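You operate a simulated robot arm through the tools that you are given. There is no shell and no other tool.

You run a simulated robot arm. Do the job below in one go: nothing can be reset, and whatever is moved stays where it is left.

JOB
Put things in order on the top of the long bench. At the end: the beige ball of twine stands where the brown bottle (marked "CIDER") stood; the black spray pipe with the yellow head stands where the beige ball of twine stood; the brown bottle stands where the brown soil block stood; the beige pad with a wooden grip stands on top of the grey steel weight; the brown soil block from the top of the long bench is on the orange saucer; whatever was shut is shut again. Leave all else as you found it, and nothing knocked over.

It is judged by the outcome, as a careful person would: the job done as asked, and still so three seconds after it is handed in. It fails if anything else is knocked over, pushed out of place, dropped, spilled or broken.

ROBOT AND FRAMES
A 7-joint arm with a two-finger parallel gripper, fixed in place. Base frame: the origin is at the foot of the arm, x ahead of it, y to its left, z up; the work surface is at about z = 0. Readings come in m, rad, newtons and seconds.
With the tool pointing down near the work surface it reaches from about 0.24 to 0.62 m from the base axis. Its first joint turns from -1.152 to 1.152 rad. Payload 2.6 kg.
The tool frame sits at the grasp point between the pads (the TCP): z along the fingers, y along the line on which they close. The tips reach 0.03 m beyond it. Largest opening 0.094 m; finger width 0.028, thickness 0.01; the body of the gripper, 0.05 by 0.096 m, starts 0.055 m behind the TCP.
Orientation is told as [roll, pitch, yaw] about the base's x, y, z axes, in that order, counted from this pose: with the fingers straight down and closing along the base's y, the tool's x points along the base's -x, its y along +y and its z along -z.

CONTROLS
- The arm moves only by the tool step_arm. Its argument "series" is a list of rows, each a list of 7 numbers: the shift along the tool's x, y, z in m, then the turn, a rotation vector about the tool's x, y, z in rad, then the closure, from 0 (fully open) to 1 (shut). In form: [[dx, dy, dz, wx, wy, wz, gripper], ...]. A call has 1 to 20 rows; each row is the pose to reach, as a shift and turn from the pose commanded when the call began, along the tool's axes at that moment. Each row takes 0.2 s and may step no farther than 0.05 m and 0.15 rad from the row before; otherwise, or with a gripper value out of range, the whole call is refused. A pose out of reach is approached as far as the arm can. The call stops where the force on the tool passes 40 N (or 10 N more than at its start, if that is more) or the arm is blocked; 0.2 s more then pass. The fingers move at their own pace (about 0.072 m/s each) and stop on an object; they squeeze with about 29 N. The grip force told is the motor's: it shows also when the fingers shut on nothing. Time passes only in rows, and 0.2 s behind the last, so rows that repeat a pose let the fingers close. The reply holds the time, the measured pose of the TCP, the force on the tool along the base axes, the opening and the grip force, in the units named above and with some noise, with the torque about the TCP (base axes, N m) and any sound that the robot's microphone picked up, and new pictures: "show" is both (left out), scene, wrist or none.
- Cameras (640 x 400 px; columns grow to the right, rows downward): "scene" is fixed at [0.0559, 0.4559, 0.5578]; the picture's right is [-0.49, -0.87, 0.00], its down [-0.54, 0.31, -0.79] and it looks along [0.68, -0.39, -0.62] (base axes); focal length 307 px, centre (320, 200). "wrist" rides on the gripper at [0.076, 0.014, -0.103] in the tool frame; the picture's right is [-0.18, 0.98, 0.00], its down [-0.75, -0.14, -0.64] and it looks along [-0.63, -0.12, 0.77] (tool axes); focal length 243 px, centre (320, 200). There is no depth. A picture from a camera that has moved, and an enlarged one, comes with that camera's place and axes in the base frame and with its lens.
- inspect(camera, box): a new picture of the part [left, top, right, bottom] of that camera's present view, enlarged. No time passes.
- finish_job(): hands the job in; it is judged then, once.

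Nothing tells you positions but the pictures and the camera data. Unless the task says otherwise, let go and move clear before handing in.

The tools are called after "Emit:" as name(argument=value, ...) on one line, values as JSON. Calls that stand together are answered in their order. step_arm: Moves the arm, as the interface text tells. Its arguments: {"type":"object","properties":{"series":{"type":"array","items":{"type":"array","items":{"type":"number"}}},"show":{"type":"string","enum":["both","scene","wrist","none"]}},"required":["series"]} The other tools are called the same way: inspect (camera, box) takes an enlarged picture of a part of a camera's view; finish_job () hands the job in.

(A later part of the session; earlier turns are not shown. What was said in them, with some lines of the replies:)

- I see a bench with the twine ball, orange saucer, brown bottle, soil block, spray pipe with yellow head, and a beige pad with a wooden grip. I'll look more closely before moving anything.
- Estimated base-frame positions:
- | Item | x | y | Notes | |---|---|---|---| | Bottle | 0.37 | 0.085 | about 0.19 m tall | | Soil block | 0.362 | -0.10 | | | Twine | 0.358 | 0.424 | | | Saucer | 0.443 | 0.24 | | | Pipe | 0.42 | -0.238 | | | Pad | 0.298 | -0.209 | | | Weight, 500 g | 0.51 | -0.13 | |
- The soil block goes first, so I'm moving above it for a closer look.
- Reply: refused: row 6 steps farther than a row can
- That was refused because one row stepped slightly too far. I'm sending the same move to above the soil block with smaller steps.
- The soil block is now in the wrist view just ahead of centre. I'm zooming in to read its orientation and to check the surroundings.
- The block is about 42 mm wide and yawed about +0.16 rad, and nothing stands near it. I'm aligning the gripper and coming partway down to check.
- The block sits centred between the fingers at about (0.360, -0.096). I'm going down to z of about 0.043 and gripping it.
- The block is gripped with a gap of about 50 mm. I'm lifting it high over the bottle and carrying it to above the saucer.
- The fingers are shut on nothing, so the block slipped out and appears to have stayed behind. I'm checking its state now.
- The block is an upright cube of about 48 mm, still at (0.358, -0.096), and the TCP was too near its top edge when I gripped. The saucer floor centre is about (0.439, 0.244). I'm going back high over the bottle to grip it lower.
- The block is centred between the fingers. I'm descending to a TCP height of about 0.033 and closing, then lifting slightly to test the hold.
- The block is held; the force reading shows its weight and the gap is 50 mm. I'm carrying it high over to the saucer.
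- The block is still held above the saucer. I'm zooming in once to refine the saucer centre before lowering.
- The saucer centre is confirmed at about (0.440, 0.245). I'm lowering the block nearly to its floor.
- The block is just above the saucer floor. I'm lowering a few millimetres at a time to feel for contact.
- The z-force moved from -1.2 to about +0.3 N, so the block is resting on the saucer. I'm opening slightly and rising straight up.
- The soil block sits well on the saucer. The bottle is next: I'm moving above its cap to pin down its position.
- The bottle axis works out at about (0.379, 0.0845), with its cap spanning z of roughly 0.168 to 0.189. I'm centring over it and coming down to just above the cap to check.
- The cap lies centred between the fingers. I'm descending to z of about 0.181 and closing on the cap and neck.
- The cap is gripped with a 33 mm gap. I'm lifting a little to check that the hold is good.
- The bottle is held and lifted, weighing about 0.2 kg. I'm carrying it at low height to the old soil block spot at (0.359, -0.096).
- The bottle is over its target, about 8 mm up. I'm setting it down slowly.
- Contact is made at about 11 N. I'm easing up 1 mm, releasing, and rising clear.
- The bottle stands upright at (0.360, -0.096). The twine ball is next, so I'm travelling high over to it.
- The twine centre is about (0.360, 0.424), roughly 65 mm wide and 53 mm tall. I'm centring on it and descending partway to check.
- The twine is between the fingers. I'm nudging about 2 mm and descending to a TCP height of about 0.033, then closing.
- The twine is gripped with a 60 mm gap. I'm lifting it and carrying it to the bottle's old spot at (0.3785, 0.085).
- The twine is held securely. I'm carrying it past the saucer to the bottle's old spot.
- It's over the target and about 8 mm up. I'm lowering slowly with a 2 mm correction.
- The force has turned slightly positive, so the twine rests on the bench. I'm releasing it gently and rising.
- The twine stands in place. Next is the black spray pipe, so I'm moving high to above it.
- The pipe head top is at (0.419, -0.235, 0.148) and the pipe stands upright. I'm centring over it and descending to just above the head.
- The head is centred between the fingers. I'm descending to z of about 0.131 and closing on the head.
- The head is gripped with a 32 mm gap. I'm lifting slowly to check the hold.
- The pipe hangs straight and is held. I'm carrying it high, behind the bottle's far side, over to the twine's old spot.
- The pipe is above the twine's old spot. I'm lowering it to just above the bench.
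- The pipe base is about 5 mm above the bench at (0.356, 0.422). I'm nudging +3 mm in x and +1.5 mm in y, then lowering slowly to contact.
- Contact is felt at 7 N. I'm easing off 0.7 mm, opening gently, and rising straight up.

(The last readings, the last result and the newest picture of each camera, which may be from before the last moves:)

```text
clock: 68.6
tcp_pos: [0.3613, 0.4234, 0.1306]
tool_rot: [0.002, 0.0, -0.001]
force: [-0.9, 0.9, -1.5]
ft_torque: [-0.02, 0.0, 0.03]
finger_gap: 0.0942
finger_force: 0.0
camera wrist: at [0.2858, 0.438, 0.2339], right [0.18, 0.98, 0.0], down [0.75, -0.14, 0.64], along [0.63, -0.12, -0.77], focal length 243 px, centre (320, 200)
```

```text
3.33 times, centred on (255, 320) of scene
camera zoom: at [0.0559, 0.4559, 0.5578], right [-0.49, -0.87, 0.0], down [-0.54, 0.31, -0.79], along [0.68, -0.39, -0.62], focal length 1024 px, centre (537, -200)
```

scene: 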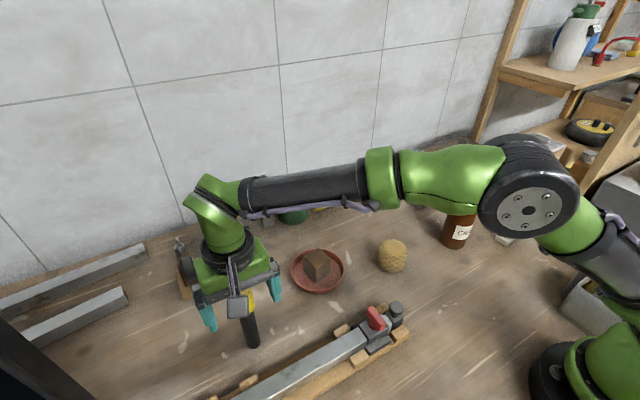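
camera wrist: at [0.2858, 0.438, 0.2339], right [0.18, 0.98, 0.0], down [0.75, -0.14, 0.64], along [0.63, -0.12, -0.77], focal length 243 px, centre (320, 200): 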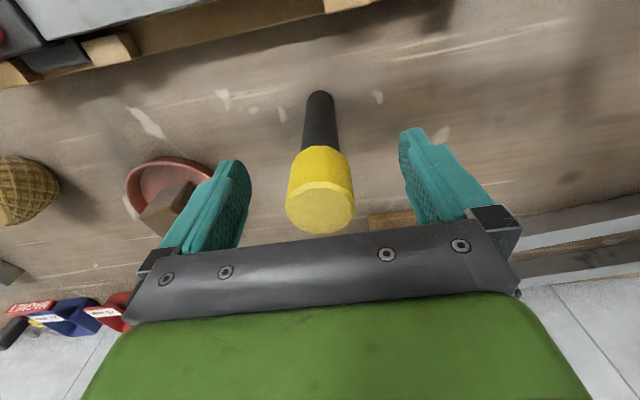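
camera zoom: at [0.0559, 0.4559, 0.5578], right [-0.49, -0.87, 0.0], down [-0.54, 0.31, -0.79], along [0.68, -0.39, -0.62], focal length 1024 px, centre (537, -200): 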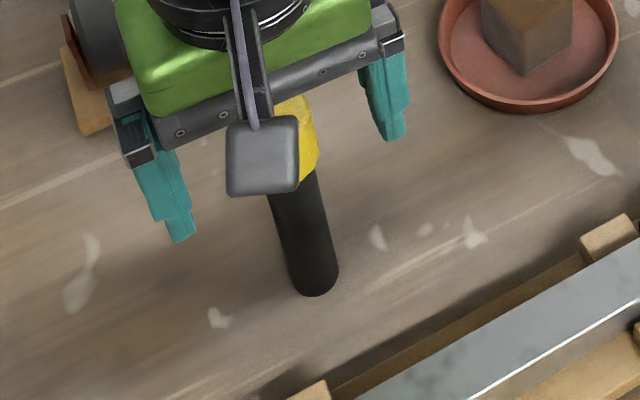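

The pipe stands on its own. I'm rising straight up and then going over to the pad with the wooden grip.

Emit:
step_arm(series=[[0, 0, -0.02, 0, 0, 0, 0], [0, 0, -0.05, 0, 0, 0, 0], [0, 0, -0.09, 0, 0, 0, 0], [0, 0, -0.135, 0, 0, 0, 0], [0, 0, -0.17, 0, 0, 0, 0], [0.003, -0.03, -0.17, 0, 0, 0, 0], [0.007, -0.075, -0.17, 0, 0, 0, 0], [0.011, -0.12, -0.17, 0, 0, 0, 0], [0.015, -0.165, -0.17, 0, 0, 0, 0], [0.019, -0.21, -0.17, 0, 0, 0, 0], [0.023, -0.255, -0.17, 0, 0, 0, 0], [0.027, -0.3, -0.17, 0, 0, 0, 0], [0.031, -0.345, -0.17, 0, 0, 0, 0], [0.035, -0.39, -0.17, 0, 0, 0, 0], [0.039, -0.435, -0.17, 0, 0, 0, 0], [0.043, -0.48, -0.17, 0, 0, 0, 0], [0.047, -0.525, -0.17, 0, 0, 0, 0], [0.051, -0.57, -0.17, 0, 0, 0, 0], [0.055, -0.612, -0.16, 0, 0, 0, 0], [0.057, -0.635, -0.13, 0, 0, 0, 0]])

Emit:
inspect(camera="scene", box=[200, 220, 420, 380])

Emit:
inspect(camera="wrist", box=[240, 20, 400, 180])

```text
clock: 72.8
tcp_pos: [0.3059, -0.2119, 0.2629]
tool_rot: [-0.001, -0.001, 0.002]
force: [-1.2, 0.2, 0.7]
ft_torque: [0.0, 0.01, 0.02]
finger_gap: 0.0939
finger_force: 0.0
out of reach, approached as far as the arm can: row 5
camera wrist: at [0.2306, -0.1987, 0.3657], right [0.18, 0.98, 0.0], down [0.75, -0.14, 0.64], along [0.63, -0.12, -0.77], focal length 243 px, centre (320, 200)
```

scene: 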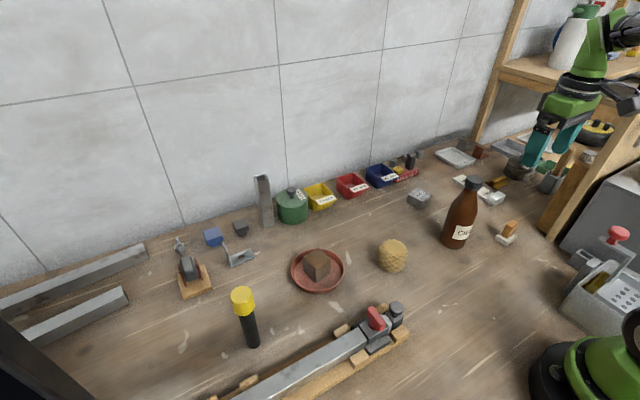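
wrist: 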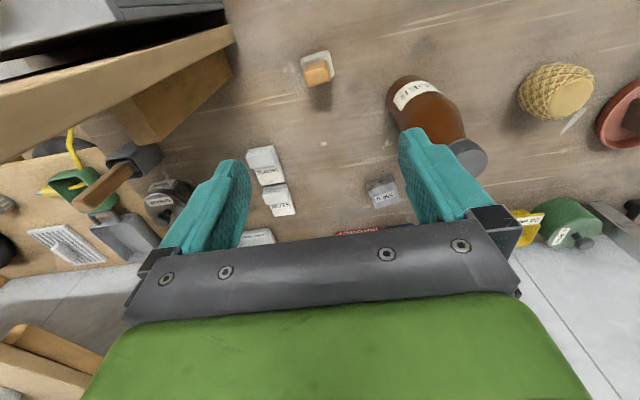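

```text
2.50 times, centred on (310, 300) of scene
camera zoom: at [0.0559, 0.456, 0.5578], right [-0.49, -0.87, 0.0], down [-0.54, 0.31, -0.79], along [0.68, -0.39, -0.62], focal length 768 px, centre (345, -50)
```

zoom: 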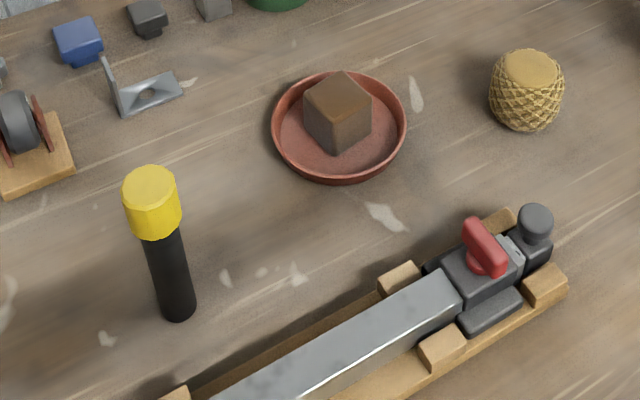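

```text
2.50 times, centred on (320, 100) of wrist
camera zoom: at [0.2306, -0.1987, 0.3657], right [0.18, 0.98, 0.0], down [0.75, -0.14, 0.64], along [0.63, -0.12, -0.77], focal length 606 px, centre (320, 450)
```

zoom: 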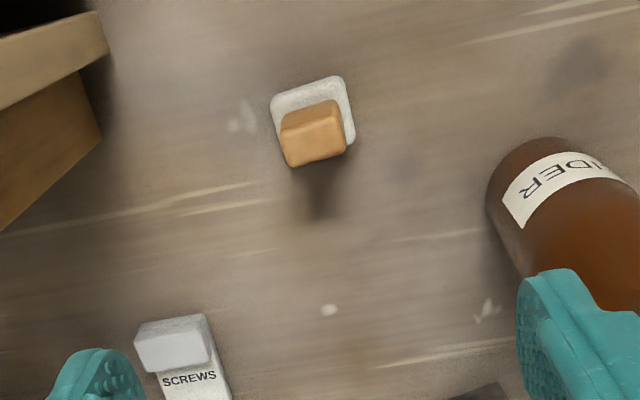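

Everything placed is standing. Before picking the pad I want the weight's exact position, so I'm hovering over the weight with the empty gripper.

Emit:
step_arm(series=[[-0.03, 0.012, -0.01, 0, 0, 0, 0], [-0.07, 0.028, -0.01, 0, 0, 0, 0], [-0.11, 0.044, -0.01, 0, 0, 0, 0], [-0.15, 0.06, -0.01, 0, 0, 0, 0], [-0.19, 0.075, -0.005, 0, 0, 0, 0], [-0.195, 0.077, 0.03, 0, 0, 0, 0], [-0.195, 0.077, 0.06, 0, 0, 0, 0], [-0.195, 0.077, 0.06, 0, 0, 0, 0]])

Emit:
inspect(camera="wrist", box=[250, 60, 390, 200])

Emit:
inspect(camera="scene", box=[390, 170, 450, 220])

Emit:
inspect(camera="scene", box=[480, 200, 540, 260])

```text
clock: 74.6
tcp_pos: [0.4995, -0.1341, 0.2004]
tool_rot: [-0.002, 0.0, -0.001]
force: [-1.0, 0.2, -0.7]
ft_torque: [0.01, -0.02, -0.01]
finger_gap: 0.094
finger_force: 0.0
camera wrist: at [0.4235, -0.1209, 0.3038], right [0.18, 0.98, 0.0], down [0.75, -0.14, 0.64], along [0.63, -0.12, -0.77], focal length 243 px, centre (320, 200)
```

scene: 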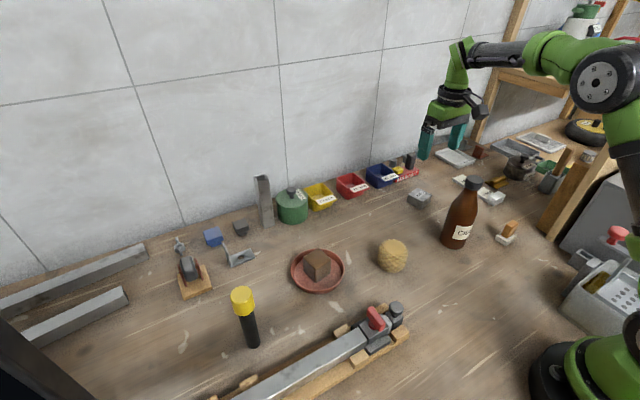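
wrist: 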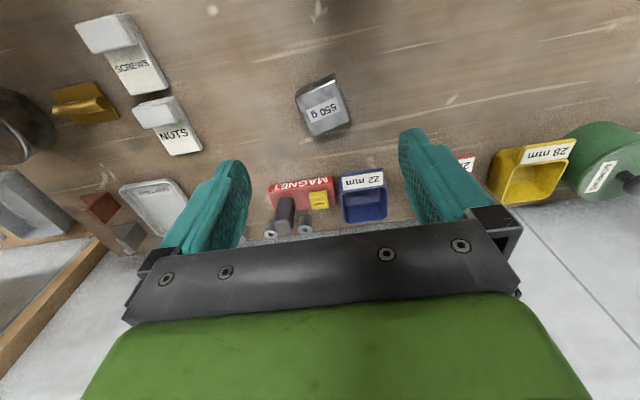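

```text
2.86 times, centred on (320, 130) of wrist
camera zoom: at [0.4235, -0.1209, 0.3038], right [0.18, 0.98, 0.0], down [0.75, -0.14, 0.64], along [0.63, -0.12, -0.77], focal length 693 px, centre (320, 400)
```

zoom: 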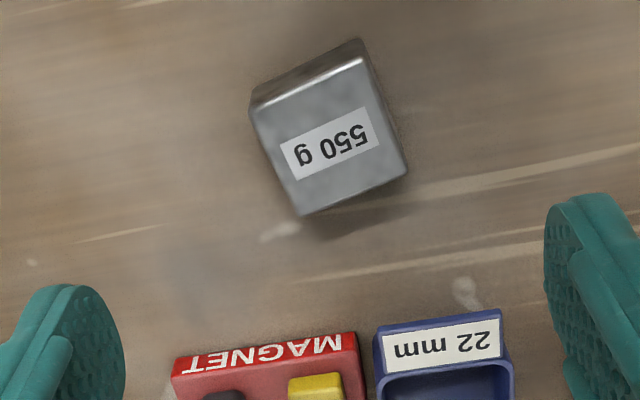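

```text
8.00 times, centred on (420, 195) of scene
camera zoom: at [0.0559, 0.4559, 0.5578], right [-0.49, -0.87, 0.0], down [-0.54, 0.31, -0.79], along [0.68, -0.39, -0.62], focal length 2457 px, centre (-480, 240)
```

zoom: 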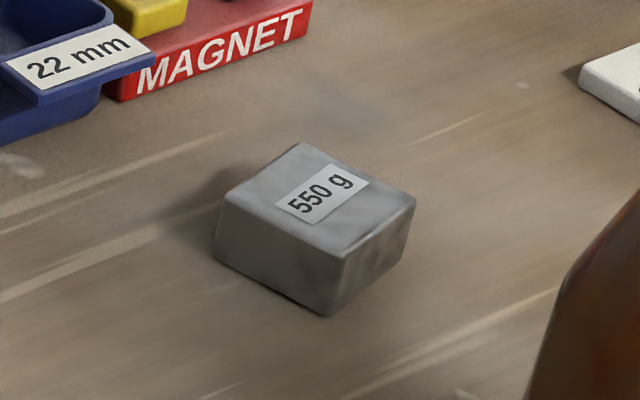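

```text
6.67 times, centred on (510, 230) of scene
camera zoom: at [0.0559, 0.4559, 0.5578], right [-0.49, -0.87, 0.0], down [-0.54, 0.31, -0.79], along [0.68, -0.39, -0.62], focal length 2048 px, centre (-947, 0)
```

zoom: 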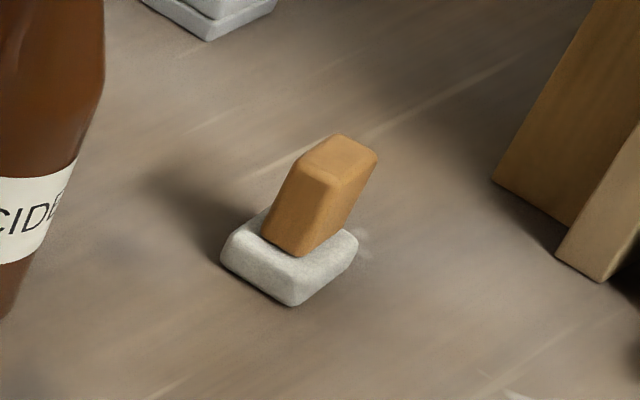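

The weight is about 46 mm square, 27 mm high, centred at (0.519, -0.1365). The pad is at about (0.2975, -0.2148), with its wooden grip from z of 0.015 to 0.058. I'm going back to the pad to look from closer.

Emit:
step_arm(series=[[0, 0, -0.04, 0, 0, 0, 0], [0.02, -0.008, -0.065, 0, 0, 0, 0], [0.06, -0.024, -0.065, 0, 0, 0, 0], [0.1, -0.04, -0.065, 0, 0, 0, 0], [0.14, -0.056, -0.065, 0, 0, 0, 0], [0.18, -0.072, -0.065, 0, 0, -0.05, 0], [0.202, -0.081, -0.045, 0, 0, -0.05, 0], [0.202, -0.081, 0.0, 0, 0, -0.05, 0], [0.202, -0.081, 0.04, 0, 0, -0.05, 0], [0.202, -0.081, 0.07, 0, 0, -0.05, 0], [0.202, -0.081, 0.07, 0, 0, -0.05, 0]])

Emit:
inspect(camera="wrist", box=[240, 60, 420, 200])

```text
clock: 77.0
tcp_pos: [0.2983, -0.2132, 0.1296]
tool_rot: [0.001, 0.0, 0.051]
force: [0.3, -0.3, 0.6]
ft_torque: [0.0, -0.03, -0.01]
finger_gap: 0.0937
finger_force: 0.1
camera wrist: at [0.2218, -0.2044, 0.2316], right [0.13, 0.99, 0.0], down [0.76, -0.1, 0.64], along [0.64, -0.09, -0.77], focal length 243 px, centre (320, 200)
```

scene: 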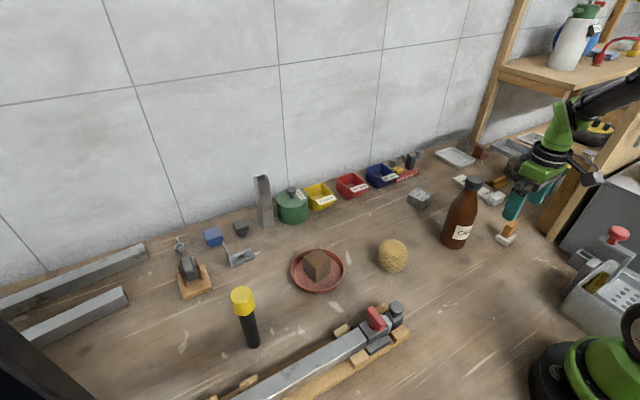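
wrist: 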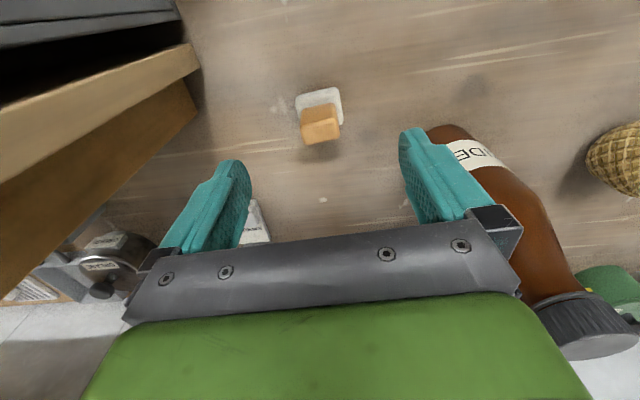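

```text
2.86 times, centred on (330, 130) of wrist
camera zoom: at [0.2218, -0.2044, 0.2316], right [0.13, 0.99, 0.0], down [0.76, -0.1, 0.64], along [0.64, -0.09, -0.77], focal length 693 px, centre (291, 400)
```

zoom: 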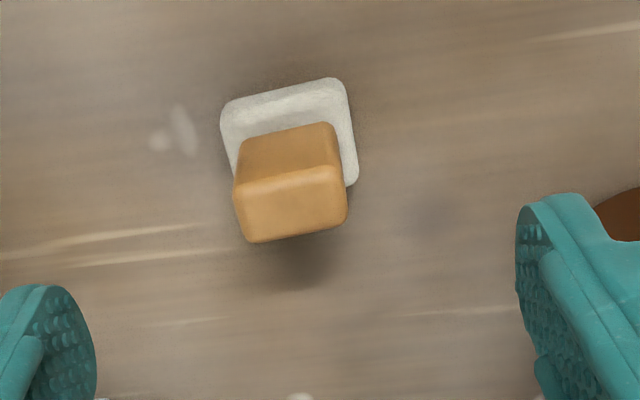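

The grip's top centre is about (0.300, -0.2157), 27 mm wide, with clear space around it. I'm descending to a TCP height of about 0.048, keeping the tips just above the beige base, and closing.

Emit:
step_arm(series=[[-0.0015, -0.0025, 0.03, 0, 0, -0.01, 0], [-0.0015, -0.0025, 0.06, 0, 0, -0.01, 0], [-0.0015, -0.0025, 0.078, 0, 0, -0.01, 0], [-0.0015, -0.0025, 0.081, 0, 0, -0.01, 0], [-0.0015, -0.0025, 0.081, 0, 0, -0.01, 0.3], [-0.0015, -0.0025, 0.081, 0, 0, -0.01, 0.5], [-0.0015, -0.0025, 0.081, 0, 0, -0.01, 0.65], [-0.0015, -0.0025, 0.081, 0, 0, -0.01, 1], [-0.0015, -0.0025, 0.081, 0, 0, -0.01, 1], [-0.0015, -0.0025, 0.081, 0, 0, -0.01, 1]])

Emit:
inspect(camera="scene", box=[470, 180, 570, 270])

```text
clock: 79.2
tcp_pos: [0.2993, -0.2148, 0.0508]
tool_rot: [0.0, -0.001, 0.061]
force: [0.5, -0.1, -0.5]
ft_torque: [-0.02, 0.0, 0.02]
finger_gap: 0.0308
finger_force: 28.9
camera wrist: at [0.2239, -0.2064, 0.153], right [0.13, 0.99, 0.0], down [0.76, -0.1, 0.64], along [0.64, -0.08, -0.77], focal length 243 px, centre (320, 200)
```

scene: 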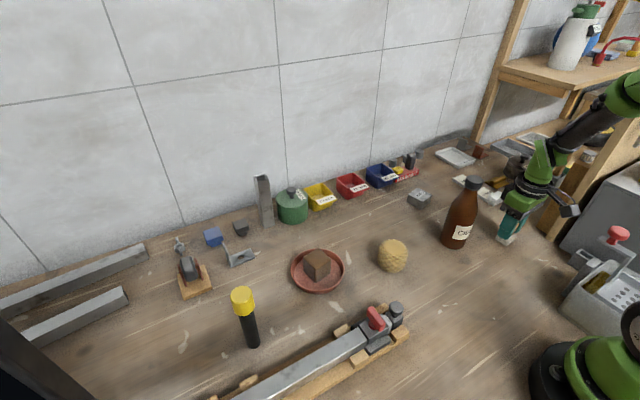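
wrist: 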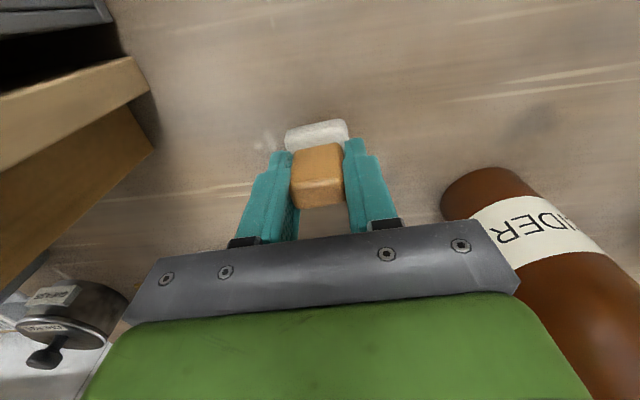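

```text
4.44 times, centred on (520, 225) of scene
camera zoom: at [0.0559, 0.4559, 0.5578], right [-0.49, -0.87, 0.0], down [-0.54, 0.31, -0.79], along [0.68, -0.39, -0.62], focal length 1365 px, centre (-569, 89)
```

zoom: 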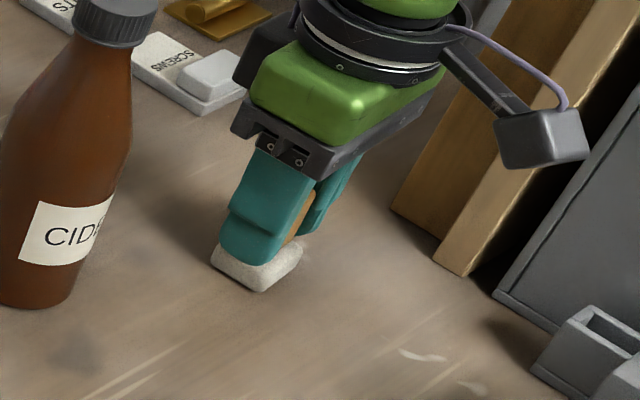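

The grip is held with a 31 mm gap. I'm lifting a few millimetres slowly to check that it does not slip.

Emit:
step_arm(series=[[0, 0, -0.003, 0, 0, 0, 1], [0, 0, -0.006, 0, 0, 0, 1], [0, 0, -0.012, 0, 0, 0, 1], [0, 0, -0.018, 0, 0, 0, 1], [0, 0, -0.018, 0, 0, 0, 1]])

Emit:
inspect(camera="scene", box=[470, 180, 570, 270])

```text
clock: 80.4
tcp_pos: [0.2988, -0.2169, 0.0691]
tool_rot: [-0.001, -0.001, 0.059]
force: [-0.5, 0.4, -0.9]
ft_torque: [0.02, 0.0, 0.02]
finger_gap: 0.0308
finger_force: 29.3
camera wrist: at [0.2231, -0.2074, 0.1707], right [0.12, 0.99, 0.0], down [0.76, -0.1, 0.64], along [0.64, -0.08, -0.77], focal length 243 px, centre (320, 200)
```

scene: 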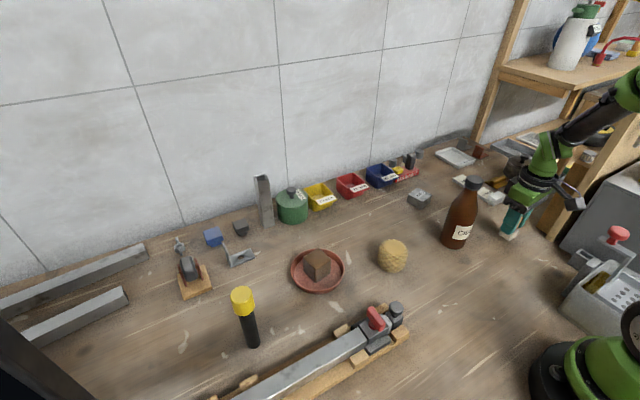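
wrist: 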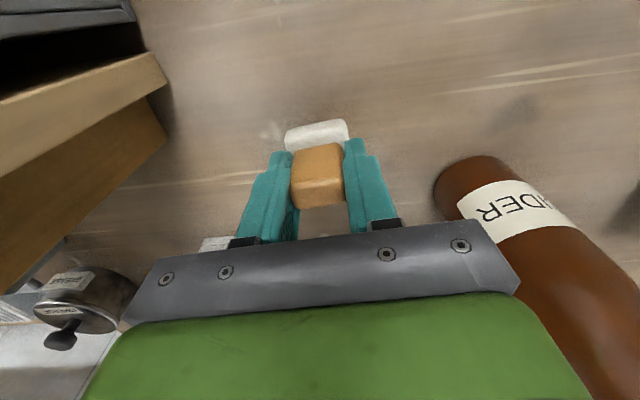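

```text
4.44 times, centred on (520, 225) of scene
camera zoom: at [0.0559, 0.4559, 0.5578], right [-0.49, -0.87, 0.0], down [-0.54, 0.31, -0.79], along [0.68, -0.39, -0.62], focal length 1365 px, centre (-569, 89)
```

zoom: 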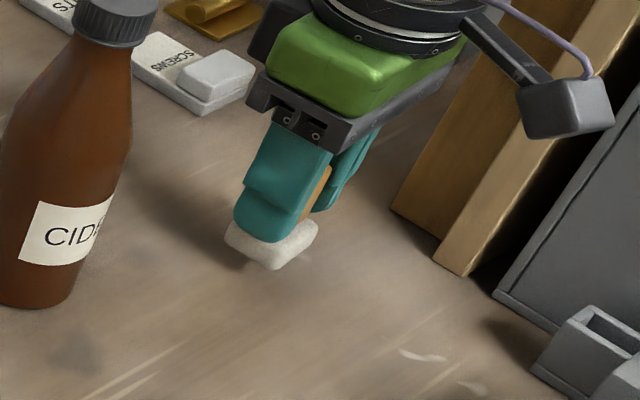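

The pad is held. I'm raising it, carrying it to above the weight, and turning about 0.17 rad to line up with it.

Emit:
step_arm(series=[[0, 0, -0.03, 0, 0, 0, 1], [0, 0, -0.07, 0, 0, 0, 1], [0, 0, -0.115, 0, 0, 0, 1], [0, 0, -0.155, 0, 0, 0, 1], [-0.03, 0.009, -0.165, 0, 0, 0, 1], [-0.072, 0.021, -0.165, 0, 0, -0.05, 1], [-0.114, 0.0335, -0.165, 0, 0, -0.1, 1], [-0.156, 0.046, -0.165, 0, 0, -0.15, 1], [-0.198, 0.058, -0.165, 0, 0, -0.17, 1], [-0.224, 0.0657, -0.15, 0, 0, -0.17, 1], [-0.224, 0.0657, -0.11, 0, 0, -0.17, 1], [-0.224, 0.0657, -0.075, 0, 0, -0.17, 1], [-0.224, 0.0657, -0.075, 0, 0, -0.17, 1]])

Emit:
inspect(camera="wrist", box=[240, 60, 420, 240])

Emit:
inspect(camera="scene", box=[380, 120, 470, 220])

```text
clock: 83.2
tcp_pos: [0.5225, -0.1367, 0.1443]
tool_rot: [0.001, 0.0, 0.23]
force: [-0.1, -0.2, -1.4]
ft_torque: [0.01, -0.01, -0.03]
finger_gap: 0.03
finger_force: 28.9
camera wrist: at [0.4456, -0.1411, 0.2462], right [-0.04, 1.0, 0.0], down [0.77, 0.03, 0.64], along [0.64, 0.03, -0.77], focal length 243 px, centre (320, 200)
```

scene: 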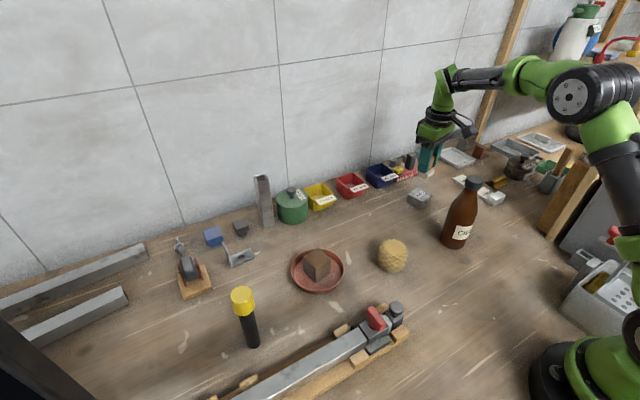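
wrist: 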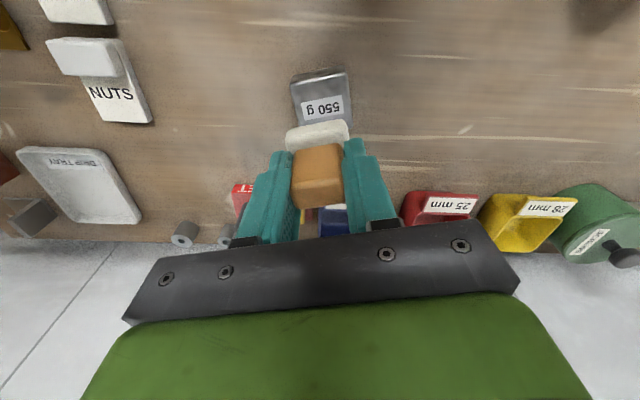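

```text
2.22 times, centred on (330, 150) of wrist
camera zoom: at [0.4456, -0.1411, 0.2462], right [-0.04, 1.0, 0.0], down [0.77, 0.03, 0.64], along [0.64, 0.03, -0.77], focal length 539 px, centre (298, 311)
```

zoom: 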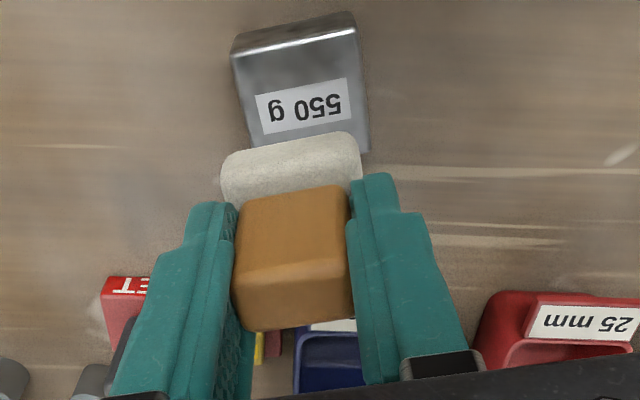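

```text
4.00 times, centred on (425, 170) of scene
camera zoom: at [0.0559, 0.4559, 0.5578], right [-0.49, -0.87, 0.0], down [-0.54, 0.31, -0.79], along [0.68, -0.39, -0.62], focal length 1229 px, centre (-100, 320)
```

zoom: 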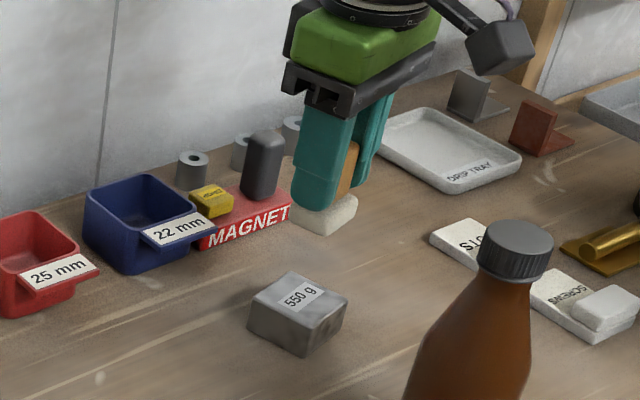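

The pad lines up over the weight to within about 2 mm. I'm lowering it to just above the weight's top.

Emit:
step_arm(series=[[0, 0.0015, 0.025, 0, 0, 0, 1], [0, 0.0015, 0.045, 0, 0, 0, 1], [0, 0.0015, 0.058, 0, 0, 0, 1], [0, 0.0015, 0.062, 0, 0, 0, 1], [0, 0.0015, 0.062, 0, 0, 0, 1]])

Emit:
inspect(camera="scene", box=[380, 150, 460, 220])

Emit:
inspect(camera="wrist", box=[240, 80, 420, 240])

```text
clock: 84.4
tcp_pos: [0.5186, -0.1373, 0.0803]
tool_rot: [-0.001, -0.001, 0.229]
force: [-0.6, -0.3, -0.6]
ft_torque: [-0.02, 0.03, 0.0]
finger_gap: 0.0296
finger_force: 29.1
camera wrist: at [0.4418, -0.1409, 0.1837], right [-0.04, 1.0, 0.0], down [0.77, 0.03, 0.64], along [0.64, 0.03, -0.77], focal length 243 px, centre (320, 200)
```

scene: 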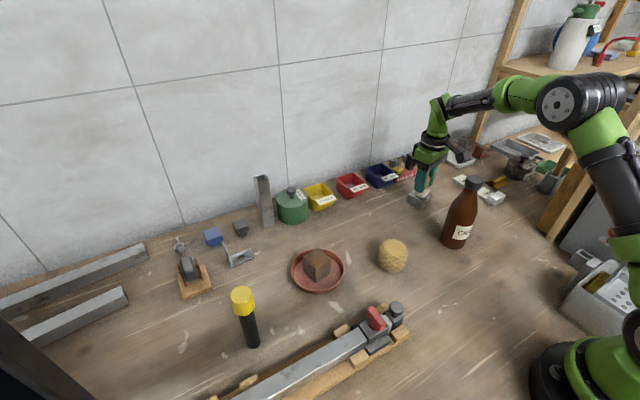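
wrist: 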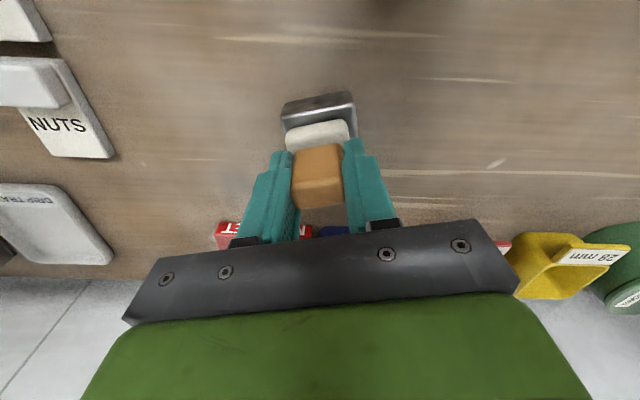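

```text
5.71 times, centred on (420, 185) of scene
camera zoom: at [0.0559, 0.4559, 0.5578], right [-0.49, -0.87, 0.0], down [-0.54, 0.31, -0.79], along [0.68, -0.39, -0.62], focal length 1755 px, centre (-251, 286)
```

zoom: 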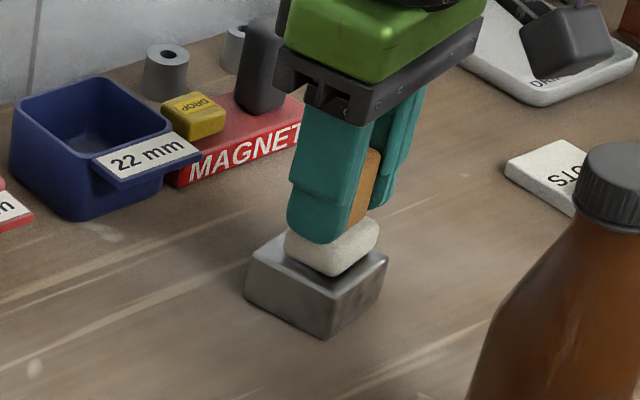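

```text
2.50 times, centred on (330, 160) of wrist
camera zoom: at [0.4418, -0.1409, 0.1837], right [-0.04, 1.0, 0.0], down [0.77, 0.03, 0.64], along [0.64, 0.03, -0.77], focal length 606 px, centre (295, 300)
```

zoom: 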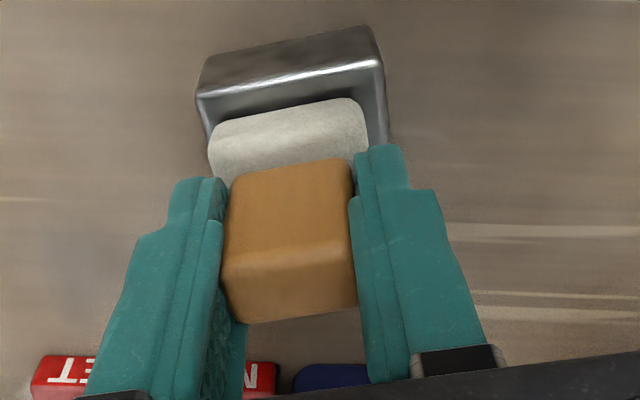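

The pad hovers about 4 mm above the weight. I'm making a small centring nudge and lowering in fine steps.

Emit:
step_arm(series=[[-0.0022, 0.0007, 0.001, 0, 0, 0, 1], [-0.0022, 0.0007, 0.002, 0, 0, 0, 1], [-0.0022, 0.0007, 0.003, 0, 0, 0, 1], [-0.0022, 0.0007, 0.003, 0, 0, 0, 1]], show="none")

```text
clock: 85.4
tcp_pos: [0.5199, -0.1355, 0.0795]
tool_rot: [-0.002, -0.003, 0.231]
force: [-2.8, 1.8, 12.4]
ft_torque: [-0.15, 0.08, -0.05]
finger_gap: 0.0296
finger_force: 29.1
```

Contact is felt at 12 N. I'm easing off slightly and looking before releasing.

Emit:
step_arm(series=[[0, 0, -0.001, 0, 0, 0, 1], [0, 0, -0.001, 0, 0, 0, 1]])

Emit:
inspect(camera="scene", box=[380, 150, 460, 220])

Emit:
inspect(camera="wrist", box=[240, 80, 420, 240])

```text
clock: 86.0
tcp_pos: [0.5209, -0.1356, 0.08]
tool_rot: [-0.001, -0.002, 0.231]
force: [3.1, -0.8, 6.9]
ft_torque: [-0.2, -0.17, 0.05]
finger_gap: 0.0296
finger_force: 28.6
camera wrist: at [0.4437, -0.1396, 0.1827], right [-0.05, 1.0, 0.0], down [0.76, 0.04, 0.64], along [0.64, 0.03, -0.77], focal length 243 px, centre (320, 200)
```

scene: 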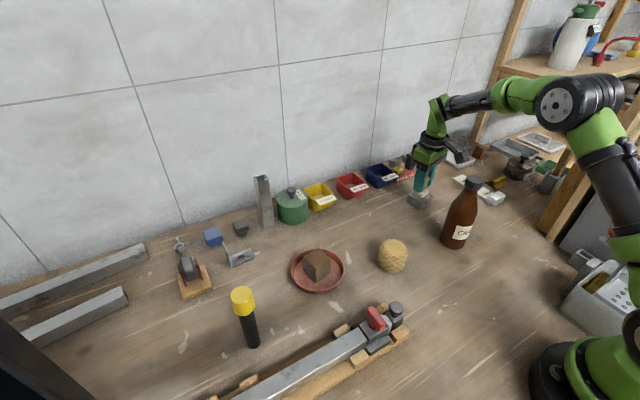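
wrist: 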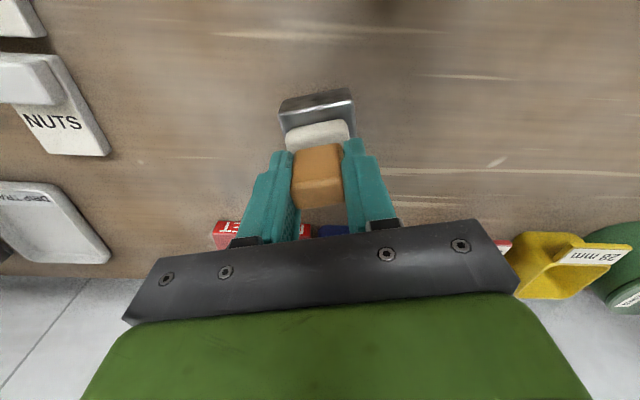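

```text
5.71 times, centred on (420, 185) of scene
camera zoom: at [0.0559, 0.456, 0.5578], right [-0.49, -0.87, 0.0], down [-0.54, 0.31, -0.79], along [0.68, -0.39, -0.62], focal length 1755 px, centre (-251, 286)
```

zoom: 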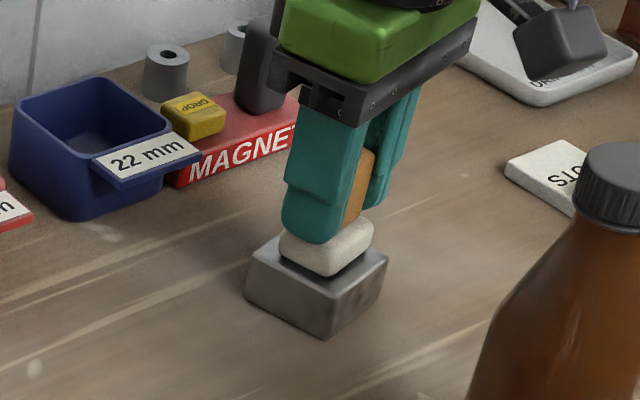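

```text
2.50 times, centred on (330, 160) of wrist
camera zoom: at [0.4437, -0.1396, 0.1827], right [-0.05, 1.0, 0.0], down [0.76, 0.04, 0.64], along [0.64, 0.03, -0.77], focal length 606 px, centre (295, 300)
```

zoom: 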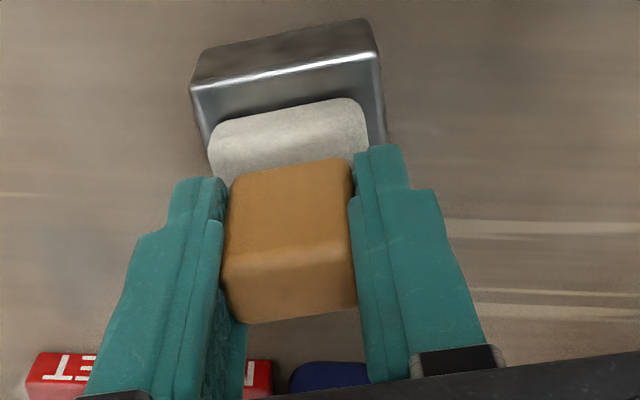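

The pad is seated and looks well centred. I'm easing off a bit more, then opening and rising straight up.

Emit:
step_arm(series=[[0, 0, -0.0007, 0, 0, 0, 1], [0, 0, -0.0007, 0, 0, 0, 0.64], [0, 0, -0.0007, 0, 0, 0, 0.55], [0, 0, -0.0007, 0, 0, 0, 0.4], [0, 0, -0.0007, 0, 0, 0, 0.3], [0, 0, -0.0007, 0, 0, 0, 0.3], [0, 0, -0.015, 0, 0, 0, 0.3], [0, 0, -0.04, 0, 0, 0, 0.3], [0, 0, -0.08, 0, 0, 0, 0.3], [0, 0, -0.12, 0, 0, 0, 0.2], [0, 0, -0.16, 0, 0, 0, 0], [0, 0, -0.16, 0, 0, 0, 0]])

Emit:
inspect(camera="scene", box=[380, 150, 460, 220])

Emit:
inspect(camera="wrist", box=[240, 40, 420, 200])

```text
clock: 88.6
tcp_pos: [0.5223, -0.1325, 0.2383]
tool_rot: [0.0, 0.001, 0.23]
force: [0.3, 0.2, -0.4]
ft_torque: [0.02, 0.0, 0.0]
finger_gap: 0.094
finger_force: 0.1
camera wrist: at [0.4458, -0.1364, 0.3408], right [-0.04, 1.0, 0.0], down [0.77, 0.03, 0.64], along [0.64, 0.03, -0.77], focal length 243 px, centre (320, 200)
```

scene: 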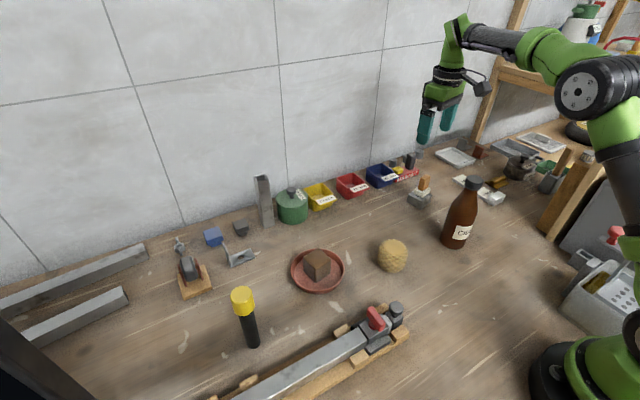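
wrist: 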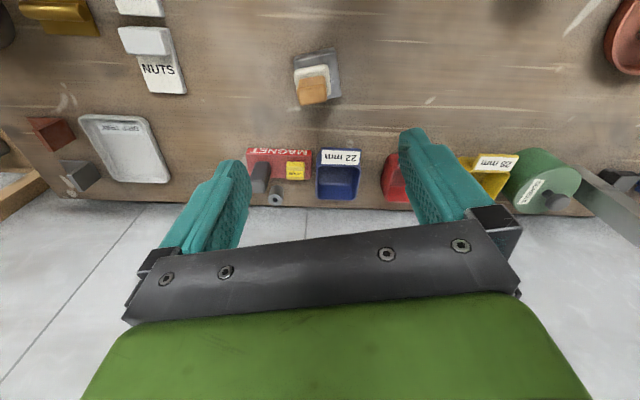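

```text
5.71 times, centred on (420, 185) of scene
camera zoom: at [0.0559, 0.4559, 0.5578], right [-0.49, -0.87, 0.0], down [-0.54, 0.31, -0.79], along [0.68, -0.39, -0.62], focal length 1755 px, centre (-251, 286)
```

zoom: 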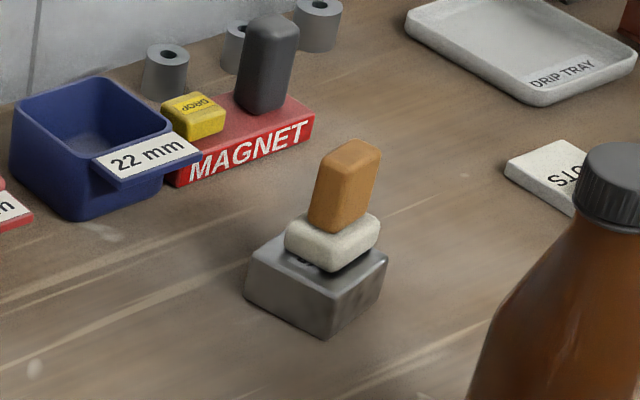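

```text
2.50 times, centred on (330, 120) of wrist
camera zoom: at [0.4458, -0.1364, 0.3408], right [-0.04, 1.0, 0.0], down [0.77, 0.03, 0.64], along [0.64, 0.03, -0.77], focal length 606 px, centre (295, 400)
```

zoom: 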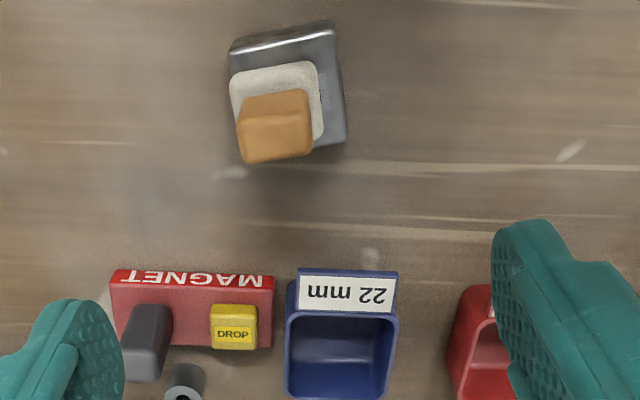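

The pad stands upright on the weight, shifted about 5 mm to one side but steady. I'm withdrawing the arm to a clear spot and re-checking the whole bench.

Emit:
step_arm(series=[[0, 0, -0.02, 0, 0, 0, 0], [0.03, 0.01, -0.04, 0, 0, 0, 0], [0.06, 0.035, -0.05, 0, 0, 0.05, 0], [0.09, 0.07, -0.06, 0, 0, 0.1, 0], [0.115, 0.11, -0.065, 0, 0, 0.15, 0], [0.14, 0.15, -0.07, 0, 0, 0.2, 0], [0.16, 0.19, -0.075, 0, 0, 0.23, 0], [0.175, 0.23, -0.08, 0, 0, 0.23, 0], [0.185, 0.265, -0.085, 0, 0, 0.23, 0], [0.185, 0.265, -0.085, 0, 0, 0.23, 0]])

Emit:
inspect(camera="scene", box=[370, 140, 560, 290])

Emit:
inspect(camera="scene", box=[380, 150, 460, 220])

Emit:
inspect(camera="scene", box=[160, 160, 420, 370])

```text
clock: 90.8
tcp_pos: [0.2819, 0.0831, 0.3239]
tool_rot: [0.0, 0.0, 0.001]
force: [-0.9, 0.1, 0.3]
ft_torque: [-0.01, 0.0, 0.01]
finger_gap: 0.0939
finger_force: 0.0
camera wrist: at [0.2068, 0.0961, 0.4272], right [0.18, 0.98, 0.0], down [0.75, -0.14, 0.64], along [0.63, -0.12, -0.77], focal length 243 px, centre (320, 200)
```

scene: 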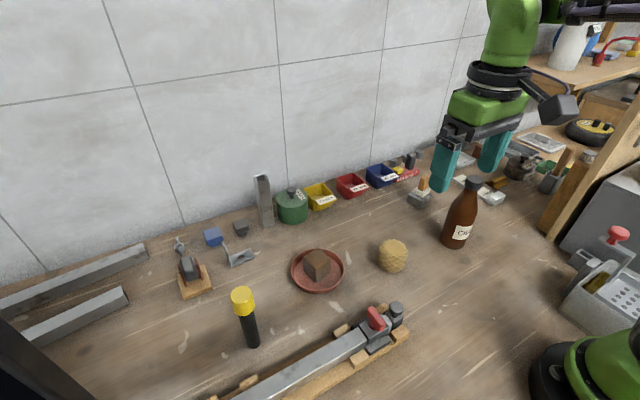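
wrist: 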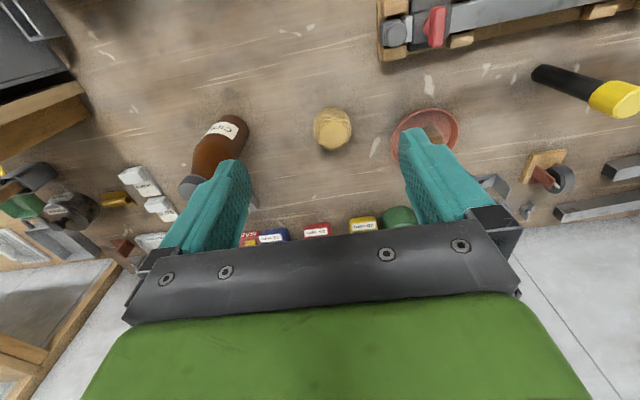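

```text
2.67 times, centred on (465, 215) of scene
camera zoom: at [0.0559, 0.456, 0.5578], right [-0.49, -0.87, 0.0], down [-0.54, 0.31, -0.79], along [0.68, -0.39, -0.62], focal length 819 px, centre (-67, 160)
```

zoom: 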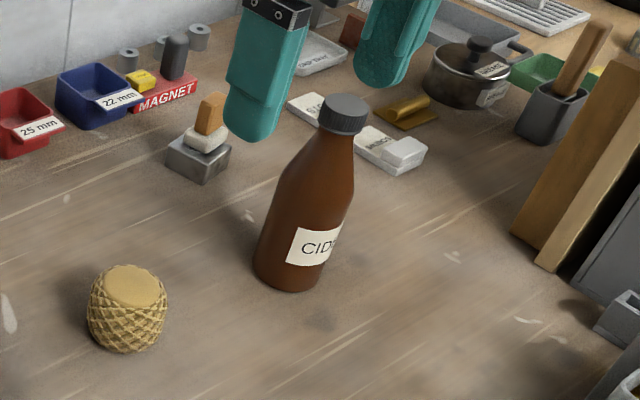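

```text
5.71 times, centred on (420, 185) of scene
camera zoom: at [0.0559, 0.456, 0.5578], right [-0.49, -0.87, 0.0], down [-0.54, 0.31, -0.79], along [0.68, -0.39, -0.62], focal length 1755 px, centre (-251, 286)
```

zoom: 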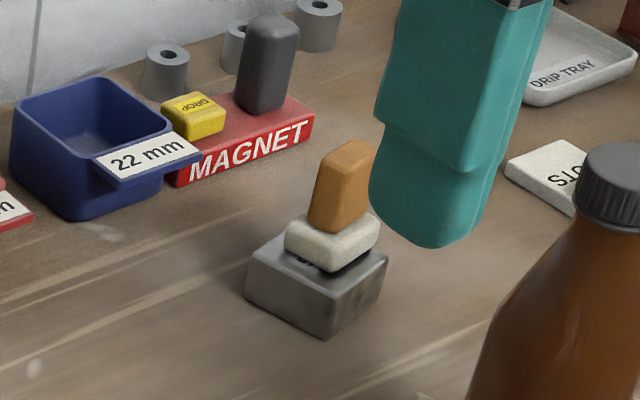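

```text
1.90 times, centred on (290, 265) of scene
camera zoom: at [0.0559, 0.456, 0.5578], right [-0.49, -0.87, 0.0], down [-0.54, 0.31, -0.79], along [0.68, -0.39, -0.62], focal length 585 px, centre (377, 76)
```

zoom: 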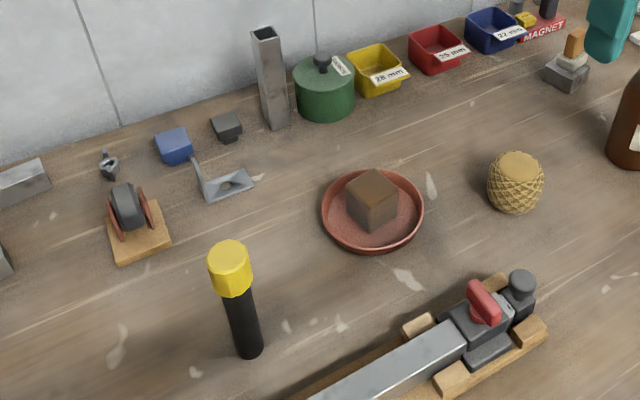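

The picture shows every item in its place and standing:
- **Soil block:** flat on the saucer.
- **Bottle:** where the soil block was.
- **Twine:** where the bottle was.
- **Pipe:** where the twine was.
- **Pad:** upright and still on the 550 g weight, about 5 mm off centre.

I opened nothing, the other items look undisturbed, and the arm is clear, so I'm handing the job in.

Emit:
finish_job()

```text
The job is handed in.
```

I moved all five items to where you asked and handed the job in. In the last pictures everything was standing.

| Item | Where it is now | Note |
|---|---|---|
| Brown soil block | On the orange saucer | The first grip slipped and nudged it a few millimetres; the second held |
| Brown bottle ("CIDER") | Where the soil block stood | Gripped by its cap, which stayed on |
| Beige ball of twine | Where the bottle stood | Within about 5 mm by the cameras |
| Black spray pipe | Where the twine stood | Within about 3 mm by the cameras |
| Beige pad with wooden grip | On the grey steel weight (marked "550 g") | About 5 mm off centre, so one edge overhangs by roughly 2 mm |

The pad shifted as I let go. It did not move between the pictures taken about two seconds apart after that, so I left it.

I opened nothing, so there was nothing to shut again. Nothing else on the bench looked moved or knocked over, and the gripper is open and clear.
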